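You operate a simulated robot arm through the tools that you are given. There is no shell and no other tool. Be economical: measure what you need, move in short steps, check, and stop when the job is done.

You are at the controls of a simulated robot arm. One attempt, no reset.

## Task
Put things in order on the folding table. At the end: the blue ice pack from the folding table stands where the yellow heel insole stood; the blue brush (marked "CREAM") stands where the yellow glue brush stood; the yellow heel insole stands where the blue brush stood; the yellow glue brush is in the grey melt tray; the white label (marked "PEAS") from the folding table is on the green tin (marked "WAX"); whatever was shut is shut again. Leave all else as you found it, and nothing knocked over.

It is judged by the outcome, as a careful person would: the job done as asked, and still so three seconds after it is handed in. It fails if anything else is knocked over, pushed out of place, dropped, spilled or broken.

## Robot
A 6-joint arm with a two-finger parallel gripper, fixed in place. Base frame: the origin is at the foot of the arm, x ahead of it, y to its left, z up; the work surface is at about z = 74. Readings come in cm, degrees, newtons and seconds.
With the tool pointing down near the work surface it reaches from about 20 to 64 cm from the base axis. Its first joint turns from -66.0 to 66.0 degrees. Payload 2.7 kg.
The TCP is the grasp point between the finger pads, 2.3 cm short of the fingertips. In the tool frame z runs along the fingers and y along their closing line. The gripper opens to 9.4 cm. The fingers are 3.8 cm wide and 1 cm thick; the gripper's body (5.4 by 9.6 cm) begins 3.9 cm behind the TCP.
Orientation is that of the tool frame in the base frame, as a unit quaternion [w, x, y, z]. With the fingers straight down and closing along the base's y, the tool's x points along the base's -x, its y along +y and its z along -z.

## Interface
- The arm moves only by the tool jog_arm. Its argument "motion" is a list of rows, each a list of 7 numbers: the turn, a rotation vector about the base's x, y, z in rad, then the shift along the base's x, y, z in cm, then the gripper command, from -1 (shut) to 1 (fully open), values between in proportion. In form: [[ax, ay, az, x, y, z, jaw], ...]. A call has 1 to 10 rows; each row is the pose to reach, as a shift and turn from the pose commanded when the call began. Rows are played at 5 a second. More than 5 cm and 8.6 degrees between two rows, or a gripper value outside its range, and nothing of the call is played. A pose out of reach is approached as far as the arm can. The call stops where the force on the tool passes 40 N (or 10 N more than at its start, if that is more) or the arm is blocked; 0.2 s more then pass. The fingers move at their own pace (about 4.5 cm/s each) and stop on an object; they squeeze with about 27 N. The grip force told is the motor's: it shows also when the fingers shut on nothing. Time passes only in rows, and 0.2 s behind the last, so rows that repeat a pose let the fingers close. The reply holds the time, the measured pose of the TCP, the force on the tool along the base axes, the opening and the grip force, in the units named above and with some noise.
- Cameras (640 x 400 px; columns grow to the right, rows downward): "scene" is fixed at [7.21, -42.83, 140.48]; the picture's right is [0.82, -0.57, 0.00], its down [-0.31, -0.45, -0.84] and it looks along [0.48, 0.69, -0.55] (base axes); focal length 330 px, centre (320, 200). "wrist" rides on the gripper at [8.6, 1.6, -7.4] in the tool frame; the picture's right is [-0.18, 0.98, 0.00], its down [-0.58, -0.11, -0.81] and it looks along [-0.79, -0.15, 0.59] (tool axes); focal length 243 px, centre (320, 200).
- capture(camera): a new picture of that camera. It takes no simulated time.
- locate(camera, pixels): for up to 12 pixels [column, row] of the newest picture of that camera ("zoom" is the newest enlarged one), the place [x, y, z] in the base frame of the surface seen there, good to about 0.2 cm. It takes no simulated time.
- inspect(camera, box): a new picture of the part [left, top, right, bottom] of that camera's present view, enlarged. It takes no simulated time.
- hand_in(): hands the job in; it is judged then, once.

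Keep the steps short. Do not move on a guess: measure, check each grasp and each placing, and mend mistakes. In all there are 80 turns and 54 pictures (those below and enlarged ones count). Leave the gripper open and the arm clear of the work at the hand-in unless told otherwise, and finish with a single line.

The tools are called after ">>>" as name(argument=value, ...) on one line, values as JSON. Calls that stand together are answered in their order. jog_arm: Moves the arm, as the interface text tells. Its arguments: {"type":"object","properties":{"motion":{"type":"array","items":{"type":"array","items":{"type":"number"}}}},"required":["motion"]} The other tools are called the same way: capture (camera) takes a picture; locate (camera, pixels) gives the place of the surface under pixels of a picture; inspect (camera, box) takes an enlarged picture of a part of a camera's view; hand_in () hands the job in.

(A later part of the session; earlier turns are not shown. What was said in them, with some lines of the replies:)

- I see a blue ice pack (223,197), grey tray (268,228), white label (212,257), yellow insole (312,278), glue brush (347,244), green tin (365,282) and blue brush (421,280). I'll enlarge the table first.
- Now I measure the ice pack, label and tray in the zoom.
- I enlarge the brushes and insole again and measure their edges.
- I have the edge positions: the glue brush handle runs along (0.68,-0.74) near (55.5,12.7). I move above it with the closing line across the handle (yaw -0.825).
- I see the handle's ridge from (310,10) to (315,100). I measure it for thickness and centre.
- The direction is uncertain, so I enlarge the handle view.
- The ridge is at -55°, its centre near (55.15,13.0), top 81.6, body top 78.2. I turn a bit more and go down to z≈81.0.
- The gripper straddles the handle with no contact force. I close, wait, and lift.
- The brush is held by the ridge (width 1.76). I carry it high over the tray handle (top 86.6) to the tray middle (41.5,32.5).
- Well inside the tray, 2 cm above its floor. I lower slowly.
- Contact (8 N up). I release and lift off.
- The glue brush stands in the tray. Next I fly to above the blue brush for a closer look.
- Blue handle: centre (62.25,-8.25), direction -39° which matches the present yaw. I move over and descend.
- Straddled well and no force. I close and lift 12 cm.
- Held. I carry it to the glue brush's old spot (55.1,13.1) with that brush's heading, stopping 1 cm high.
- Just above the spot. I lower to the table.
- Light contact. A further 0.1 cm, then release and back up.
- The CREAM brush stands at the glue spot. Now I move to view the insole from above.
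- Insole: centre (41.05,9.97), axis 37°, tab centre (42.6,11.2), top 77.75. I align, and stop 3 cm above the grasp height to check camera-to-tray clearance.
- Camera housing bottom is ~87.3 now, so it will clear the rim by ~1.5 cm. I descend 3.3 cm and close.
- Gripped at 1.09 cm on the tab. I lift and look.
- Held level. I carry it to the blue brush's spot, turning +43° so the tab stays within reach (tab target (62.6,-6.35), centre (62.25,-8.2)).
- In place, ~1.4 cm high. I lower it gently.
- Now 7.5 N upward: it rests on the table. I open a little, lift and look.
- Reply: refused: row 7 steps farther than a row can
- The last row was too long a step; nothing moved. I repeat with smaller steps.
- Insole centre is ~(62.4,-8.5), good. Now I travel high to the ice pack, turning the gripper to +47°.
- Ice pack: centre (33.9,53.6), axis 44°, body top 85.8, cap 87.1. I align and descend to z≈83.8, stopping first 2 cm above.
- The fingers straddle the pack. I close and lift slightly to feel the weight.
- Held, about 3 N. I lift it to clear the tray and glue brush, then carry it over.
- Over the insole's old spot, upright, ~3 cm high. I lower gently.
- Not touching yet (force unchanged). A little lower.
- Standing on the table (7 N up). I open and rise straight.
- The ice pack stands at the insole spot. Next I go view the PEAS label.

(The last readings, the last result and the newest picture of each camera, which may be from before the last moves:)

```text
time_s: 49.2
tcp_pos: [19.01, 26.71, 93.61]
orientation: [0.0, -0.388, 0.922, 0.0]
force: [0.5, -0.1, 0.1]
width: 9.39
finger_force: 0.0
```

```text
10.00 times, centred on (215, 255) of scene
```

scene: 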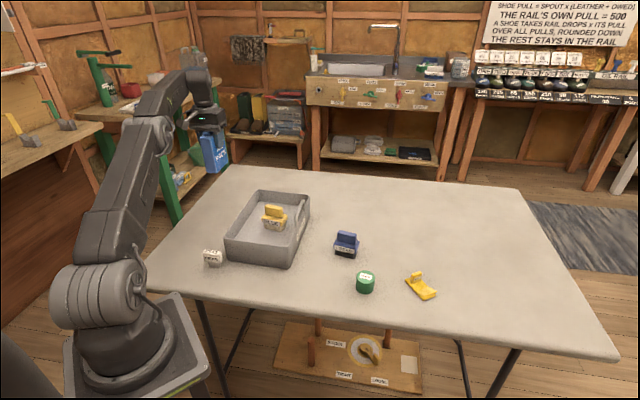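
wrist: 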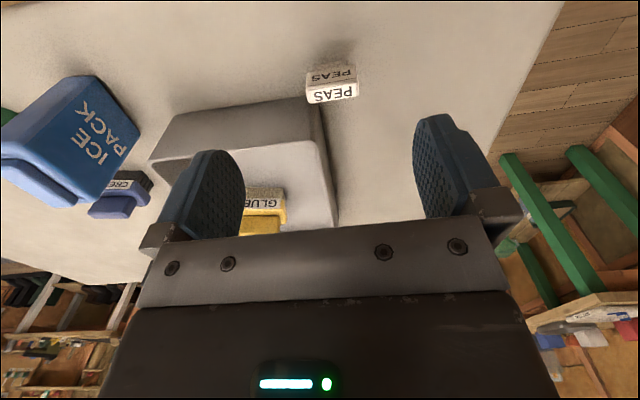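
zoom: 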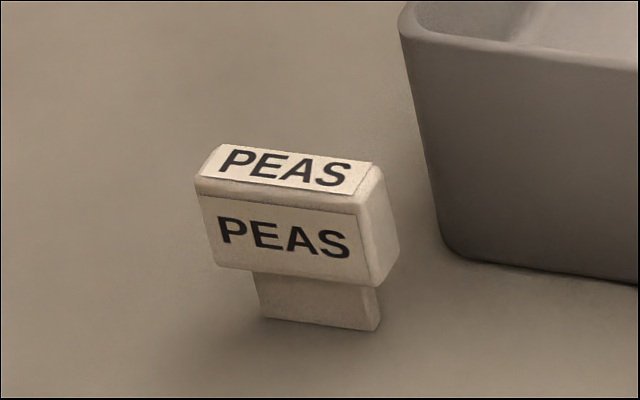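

>>> locate(camera="zoom", pixels=[[205, 178], [358, 198], [222, 148], [368, 168], [216, 266], [370, 284], [390, 250], [262, 314], [372, 328], [380, 322], [265, 278], [290, 165]])

>>> inspect(camera="wrist", box=[282, 45, 382, 125])

>>> locate(camera="zoom", pixels=[[155, 270], [480, 230], [165, 350], [475, 320], [155, 150], [480, 130], [320, 295], [320, 200], [300, 430], [180, 420]])

```text
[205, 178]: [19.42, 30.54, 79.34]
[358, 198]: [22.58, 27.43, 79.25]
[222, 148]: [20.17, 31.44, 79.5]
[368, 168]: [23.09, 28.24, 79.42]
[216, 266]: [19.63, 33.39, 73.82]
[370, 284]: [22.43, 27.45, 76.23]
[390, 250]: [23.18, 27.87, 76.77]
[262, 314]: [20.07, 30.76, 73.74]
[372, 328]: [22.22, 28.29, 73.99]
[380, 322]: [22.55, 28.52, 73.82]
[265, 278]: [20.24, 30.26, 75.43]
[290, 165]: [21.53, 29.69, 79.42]
```

```text
5.00 times, centred on (332, 85) of wrist
```

zoom: 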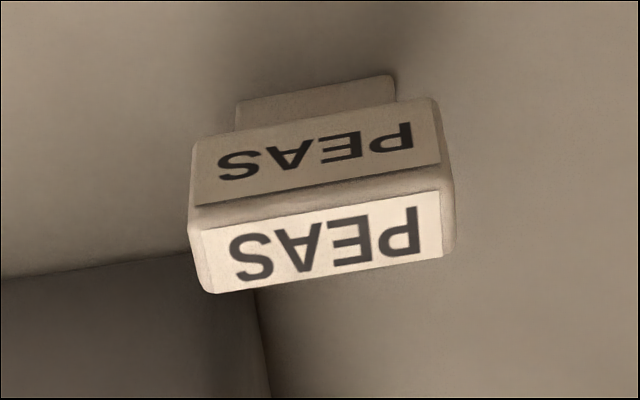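

```text
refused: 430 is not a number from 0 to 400
```

>>> locate(camera="zoom", pixels=[[197, 215], [435, 178], [212, 285], [445, 245], [320, 240], [192, 150], [430, 108], [237, 110], [390, 82], [200, 200], [440, 165], [325, 210]])

```text
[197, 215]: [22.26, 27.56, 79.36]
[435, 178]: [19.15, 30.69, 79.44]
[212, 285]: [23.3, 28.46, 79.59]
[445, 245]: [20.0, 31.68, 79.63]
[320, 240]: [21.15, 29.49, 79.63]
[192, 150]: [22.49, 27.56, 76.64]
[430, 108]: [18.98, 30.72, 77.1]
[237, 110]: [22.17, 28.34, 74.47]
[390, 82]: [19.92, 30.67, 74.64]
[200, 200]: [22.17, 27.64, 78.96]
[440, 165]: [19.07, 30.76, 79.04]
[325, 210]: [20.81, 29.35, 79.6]
```

Label block: centre (21.2,29.6), length 4.45 along 135°, 1.35 thick, z 76.4–79.6, on a thin foot; it lies ~1 cm past the tray corner. I'll grip it across its thickness, so I turn -90° at height.

>>> jog_arm(motion=[[0, 0, -0.14, 0.2, 0.3, 0, 1], [0, 0, -0.28, 0.4, 0.6, 0, 1], [0, 0, -0.42, 0.6, 0.9, 0, 1], [0, 0, -0.56, 0.8, 1.2, 0, 1], [0, 0, -0.7, 1, 1.5, 0, 1], [0, 0, -0.84, 1.2, 1.8, 0, 1], [0, 0, -0.98, 1.4, 2.1, 0, 1], [0, 0, -1.12, 1.6, 2.4, 0, 1], [0, 0, -1.26, 1.8, 2.7, 0, 0.5], [0, 0, -1.4, 2.1, 2.95, 0, 0]])

>>> jog_arm(motion=[[0, 0, -0.14, 0, 0, -1, -0.2], [0, 0, -0.173, 0, 0, -4, -0.3], [0, 0, -0.173, 0, 0, -8, -0.3], [0, 0, -0.173, 0, 0, -10, -0.3], [0, 0, -0.173, 0, 0, -10, -0.3]])

>>> capture(camera="wrist")

>>> inspect(camera="scene", box=[170, 200, 270, 280])

```text
time_s: 51.4
tcp_pos: [21.03, 29.91, 93.61]
orientation: [0.001, 0.299, 0.954, 0.001]
force: [-0.4, 0.6, -0.8]
width: 4.7
finger_force: 0.0
```

```text
time_s: 52.6
tcp_pos: [20.91, 30.17, 83.63]
orientation: [0.0, 0.378, 0.926, 0.0]
force: [0.0, 0.3, -0.1]
width: 3.28
finger_force: 0.1
```

```text
21 pictures are left
```

wrist: 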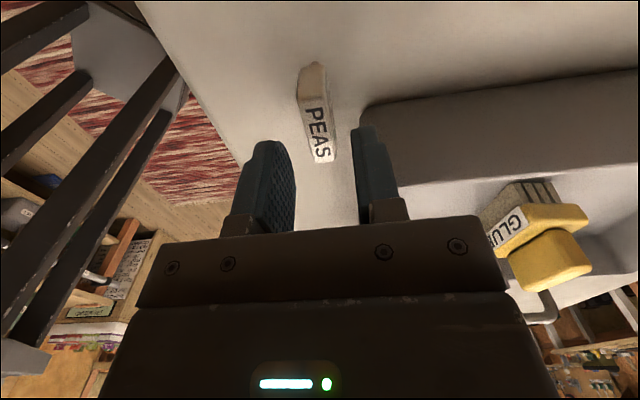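

```text
5.00 times, centred on (220, 240) of scene
```

zoom: 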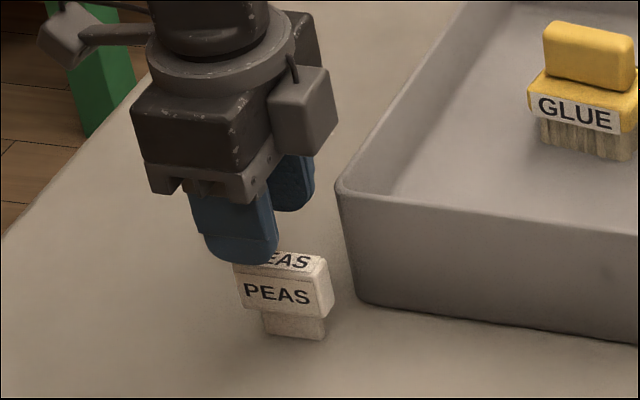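

Aligned. I check the side box's height versus the tray rim before descending.

>>> locate(camera="zoom", pixels=[[305, 152], [336, 130], [275, 125], [176, 190], [342, 195], [360, 185]])

```text
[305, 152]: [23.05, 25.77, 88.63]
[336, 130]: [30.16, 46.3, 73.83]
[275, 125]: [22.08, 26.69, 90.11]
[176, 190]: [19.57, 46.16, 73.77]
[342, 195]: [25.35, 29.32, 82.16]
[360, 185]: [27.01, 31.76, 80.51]
```

Side box will end at ~83.6, above the 82.2 rim. I descend 4.8 cm, then close.

>>> jog_arm(motion=[[0, 0, 0, 0.2, -0.05, -2.5, -0.3], [0, 0, 0, 0.2, -0.05, -4, -0.3], [0, 0, 0, 0.2, -0.05, -4.8, -0.3], [0, 0, 0, 0.2, -0.05, -4.8, -0.3]])

>>> jog_arm(motion=[[0, 0, 0, 0, 0, 0, -1], [0, 0, 0, 0, 0, 0, -1], [0, 0, 0, 0, 0, 0, -1], [0, 0, 0, 0, 0, 0, -1]])

```text
time_s: 53.6
tcp_pos: [21.34, 29.93, 78.87]
orientation: [-0.001, 0.379, 0.925, -0.001]
force: [-0.1, -0.4, 0.2]
width: 3.3
finger_force: 0.0
```

```text
time_s: 54.6
tcp_pos: [21.31, 29.83, 78.85]
orientation: [0.0, 0.379, 0.925, 0.0]
force: [0.1, 0.2, -0.2]
width: 1.46
finger_force: 27.3
```

Gripped at 1.46 cm. I lift straight and look.

>>> jog_arm(motion=[[0, 0, 0, 0, 0, 1, -1], [0, 0, 0, 0, 0, 4, -1], [0, 0, 0, 0, 0, 8, -1], [0, 0, 0, 0, 0, 12, -1], [0, 0, 0, 0, 0, 16, -1]])

>>> capture(camera="wrist")

>>> inspect(camera="scene", box=[170, 180, 270, 260])

```text
time_s: 55.8
tcp_pos: [21.17, 29.95, 94.79]
orientation: [0.0, 0.378, 0.926, 0.0]
force: [-0.1, -1.4, 0.1]
width: 1.48
finger_force: 27.0
```

```text
19 pictures are left
```

wrist: 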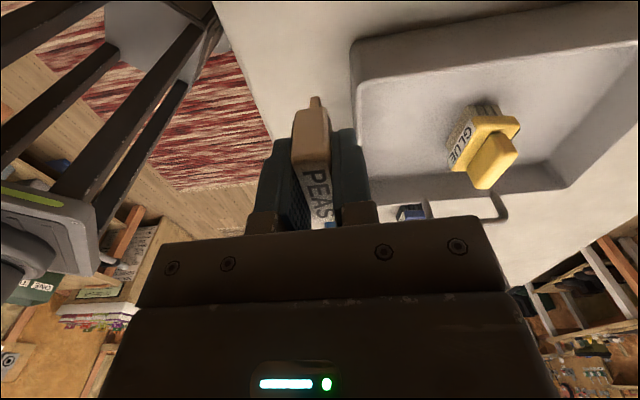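

```text
5.00 times, centred on (220, 220) of scene
```

zoom: 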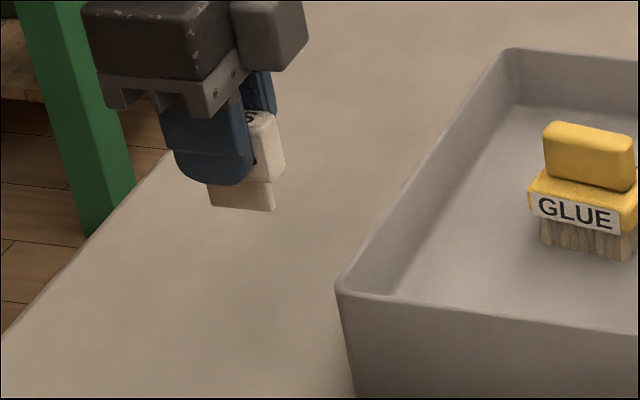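

The label hangs straight. I carry it, raised further to clear the ice pack (top 87), towards above the tin (50.9,-0.2).

>>> jog_arm(motion=[[0, 0, 0, 2.95, -3, 2, -1], [0, 0, 0, 5.9, -6, 4, -1], [0, 0, 0, 8.85, -9, 4, -1], [0, 0, 0, 11.8, -12, 4, -1], [0, 0, 0, 14.8, -15, 4, -1], [0, 0, 0, 17.75, -18, 4, -1], [0, 0, 0, 20.7, -21, 4, -1], [0, 0, 0, 23.65, -24, 4, -1], [0, 0, 0, 26.6, -27, 4, -1], [0, 0, 0, 29.5, -29.9, 4, -1]])

>>> jog_arm(motion=[[0, 0, 0, 0, 0, -4, -1], [0, 0, 0, 0, 0, -8, -1], [0, 0, 0, 0, 0, -11, -1], [0, 0, 0, 0, 0, -13.5, -1], [0, 0, 0, 0, 0, -13.5, -1]])

>>> inspect(camera="scene", box=[310, 210, 430, 305])

```text
time_s: 58.0
tcp_pos: [50.94, -0.12, 98.69]
orientation: [0.0, 0.379, 0.926, 0.0]
force: [0.2, 0.2, -0.1]
width: 1.48
finger_force: 27.1
```

```text
time_s: 59.2
tcp_pos: [50.92, 0.2, 85.31]
orientation: [-0.001, 0.378, 0.926, 0.001]
force: [-0.3, 0.1, -0.4]
width: 1.48
finger_force: 27.1
```

```text
4.21 times, centred on (370, 258) of scene
```

zoom: 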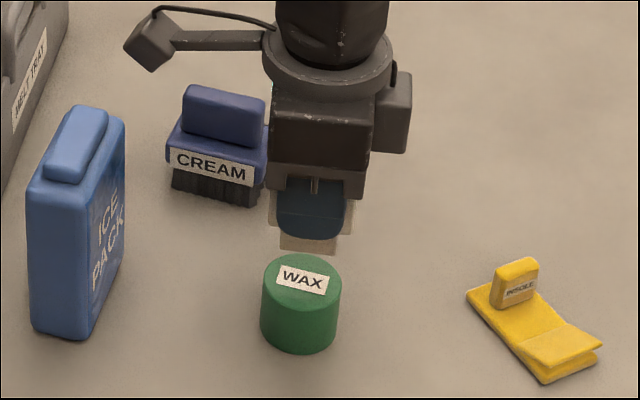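

I measure the foot's lower edge and the tin's rim.

>>> locate(camera="zoom", pixels=[[284, 244], [308, 250], [333, 251], [283, 246], [334, 240], [264, 285], [338, 290], [300, 315], [300, 262], [322, 264], [275, 306], [325, 312]])

```text
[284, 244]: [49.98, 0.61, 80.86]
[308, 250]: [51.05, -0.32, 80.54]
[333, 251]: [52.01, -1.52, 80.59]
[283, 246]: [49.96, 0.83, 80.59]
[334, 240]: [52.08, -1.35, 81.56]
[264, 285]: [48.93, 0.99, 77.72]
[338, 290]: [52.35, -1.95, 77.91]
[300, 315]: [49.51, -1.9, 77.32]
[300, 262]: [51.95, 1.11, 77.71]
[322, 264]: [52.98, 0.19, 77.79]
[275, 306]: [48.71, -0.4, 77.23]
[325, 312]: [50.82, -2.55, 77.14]
```

Foot centre (51.15,-0.2), tin centre (50.8,-0.35). I correct by (-0.3,-0.15) and lower.

>>> jog_arm(motion=[[0, 0, 0, -0.3, -0.15, -0.6, -1], [0, 0, 0, -0.3, -0.15, -1.5, -1], [0, 0, 0, -0.3, -0.15, -2.0, -1], [0, 0, 0, -0.3, -0.15, -2.3, -1], [0, 0, 0, -0.3, -0.15, -2.3, -1]])

```text
time_s: 60.4
tcp_pos: [50.56, -0.14, 83.04]
orientation: [0.0, 0.379, 0.926, 0.0]
force: [-1.7, -0.4, -1.2]
width: 1.49
finger_force: 26.9
```

>>> jog_arm(motion=[[0, 0, 0, 0, 0, -0.1, -1], [0, 0, 0, 0, 0, -0.2, -1], [0, 0, 0, 0, 0, -0.2, -1]])

>>> inspect(camera="scene", box=[325, 235, 405, 300])

```text
time_s: 61.2
tcp_pos: [50.6, -0.12, 82.91]
orientation: [0.0, 0.379, 0.926, 0.0]
force: [0.3, 0.9, -0.3]
width: 1.48
finger_force: 27.6
```

```text
6.15 times, centred on (365, 268) of scene
```

zoom: 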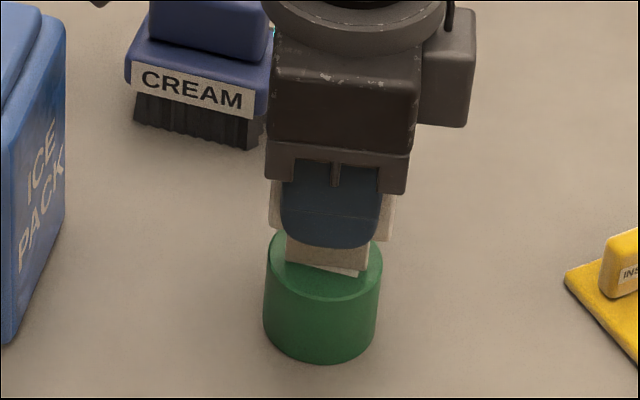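

Not yet touching. Down in tenths.

>>> jog_arm(motion=[[0, 0, 0, 0, 0, -0.1, -1], [0, 0, 0, 0, 0, -0.15, -1], [0, 0, 0, 0, 0, -0.15, -1]])

```text
time_s: 62.0
tcp_pos: [50.71, -0.1, 82.68]
orientation: [0.001, 0.379, 0.926, 0.0]
force: [0.6, -0.4, 9.7]
width: 1.48
finger_force: 27.1
```

Contact, 9.7 N. I ease up a hair, open gently and rise straight.

>>> jog_arm(motion=[[0, 0, 0, 0, 0, 0.1, -1], [0, 0, 0, 0, 0, 0.1, -0.6], [0, 0, 0, 0, 0, 0.1, -0.4], [0, 0, 0, 0, 0, 0.1, -0.3], [0, 0, 0, 0, 0, 0.1, -0.3], [0, 0, 0, 0, 0, 2, -0.3], [0, 0, 0, 0, 0, 5, -0.2], [0, 0, 0, 0, 0, 9, 0], [0, 0, 0, 0, 0, 13, 0.5]])

>>> inspect(camera="scene", box=[325, 235, 405, 300])

```text
time_s: 64.0
tcp_pos: [50.42, -0.18, 95.66]
orientation: [0.0, 0.379, 0.925, 0.0]
force: [-0.6, 0.3, -0.4]
width: 7.04
finger_force: 0.0
```

```text
6.15 times, centred on (365, 268) of scene
```

zoom: 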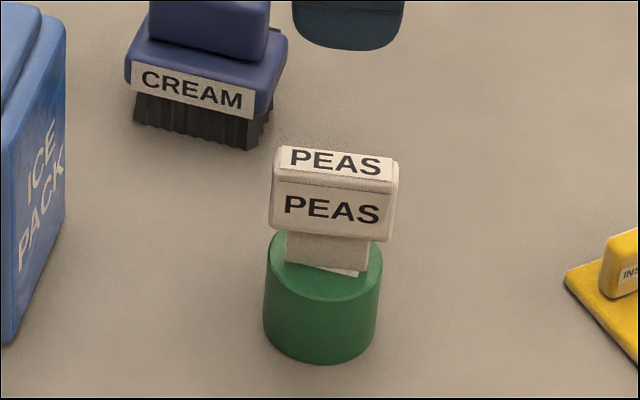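

The label stands on the tin. I raise the arm clear, open fully, wait and check everything.

>>> jog_arm(motion=[[0, 0, 0, 0, 0, 4, 1], [0, 0, 0, -2, 0, 8, 1], [0, 0, 0, -5, 0, 11, 1], [0, 0, 0, -8, 0, 14, 1], [0, 0, 0, -11, 0, 17, 1], [0, 0, 0, -11, 0, 17, 1], [0, 0, 0, -11, 0, 17, 1]])

>>> capture(camera="scene")

>>> inspect(camera="scene", box=[220, 180, 450, 320])

```text
time_s: 65.6
tcp_pos: [39.65, -0.2, 112.85]
orientation: [0.0, 0.378, 0.926, 0.0]
force: [-0.4, -0.5, 0.7]
width: 9.37
finger_force: 0.1
```

```text
14 pictures are left
```

scene: 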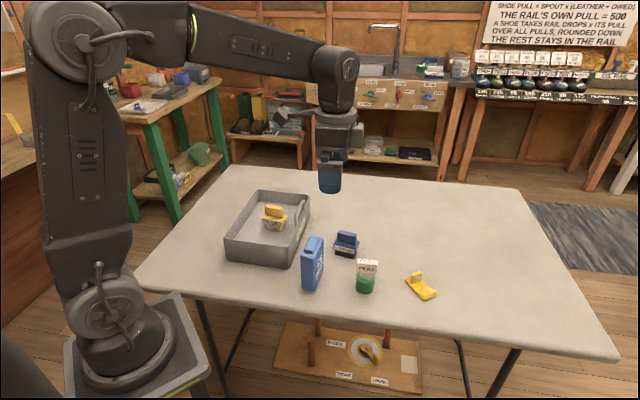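

```text
2.78 times, centred on (335, 250) of scene
```

zoom: 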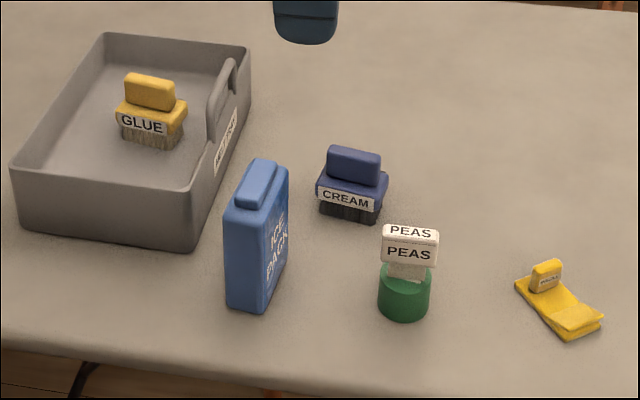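

Everything stands where asked, nothing was disturbed, and nothing on the table was shut to begin with. The gripper is open and clear, so I hand in.

>>> hand_in()

```text
The job is handed in.
```

The job is handed in: the ice pack, blue brush, insole and glue brush are in their asked places, the PEAS label stands on the WAX tin, nothing was knocked over, and nothing I handled needed shutting.
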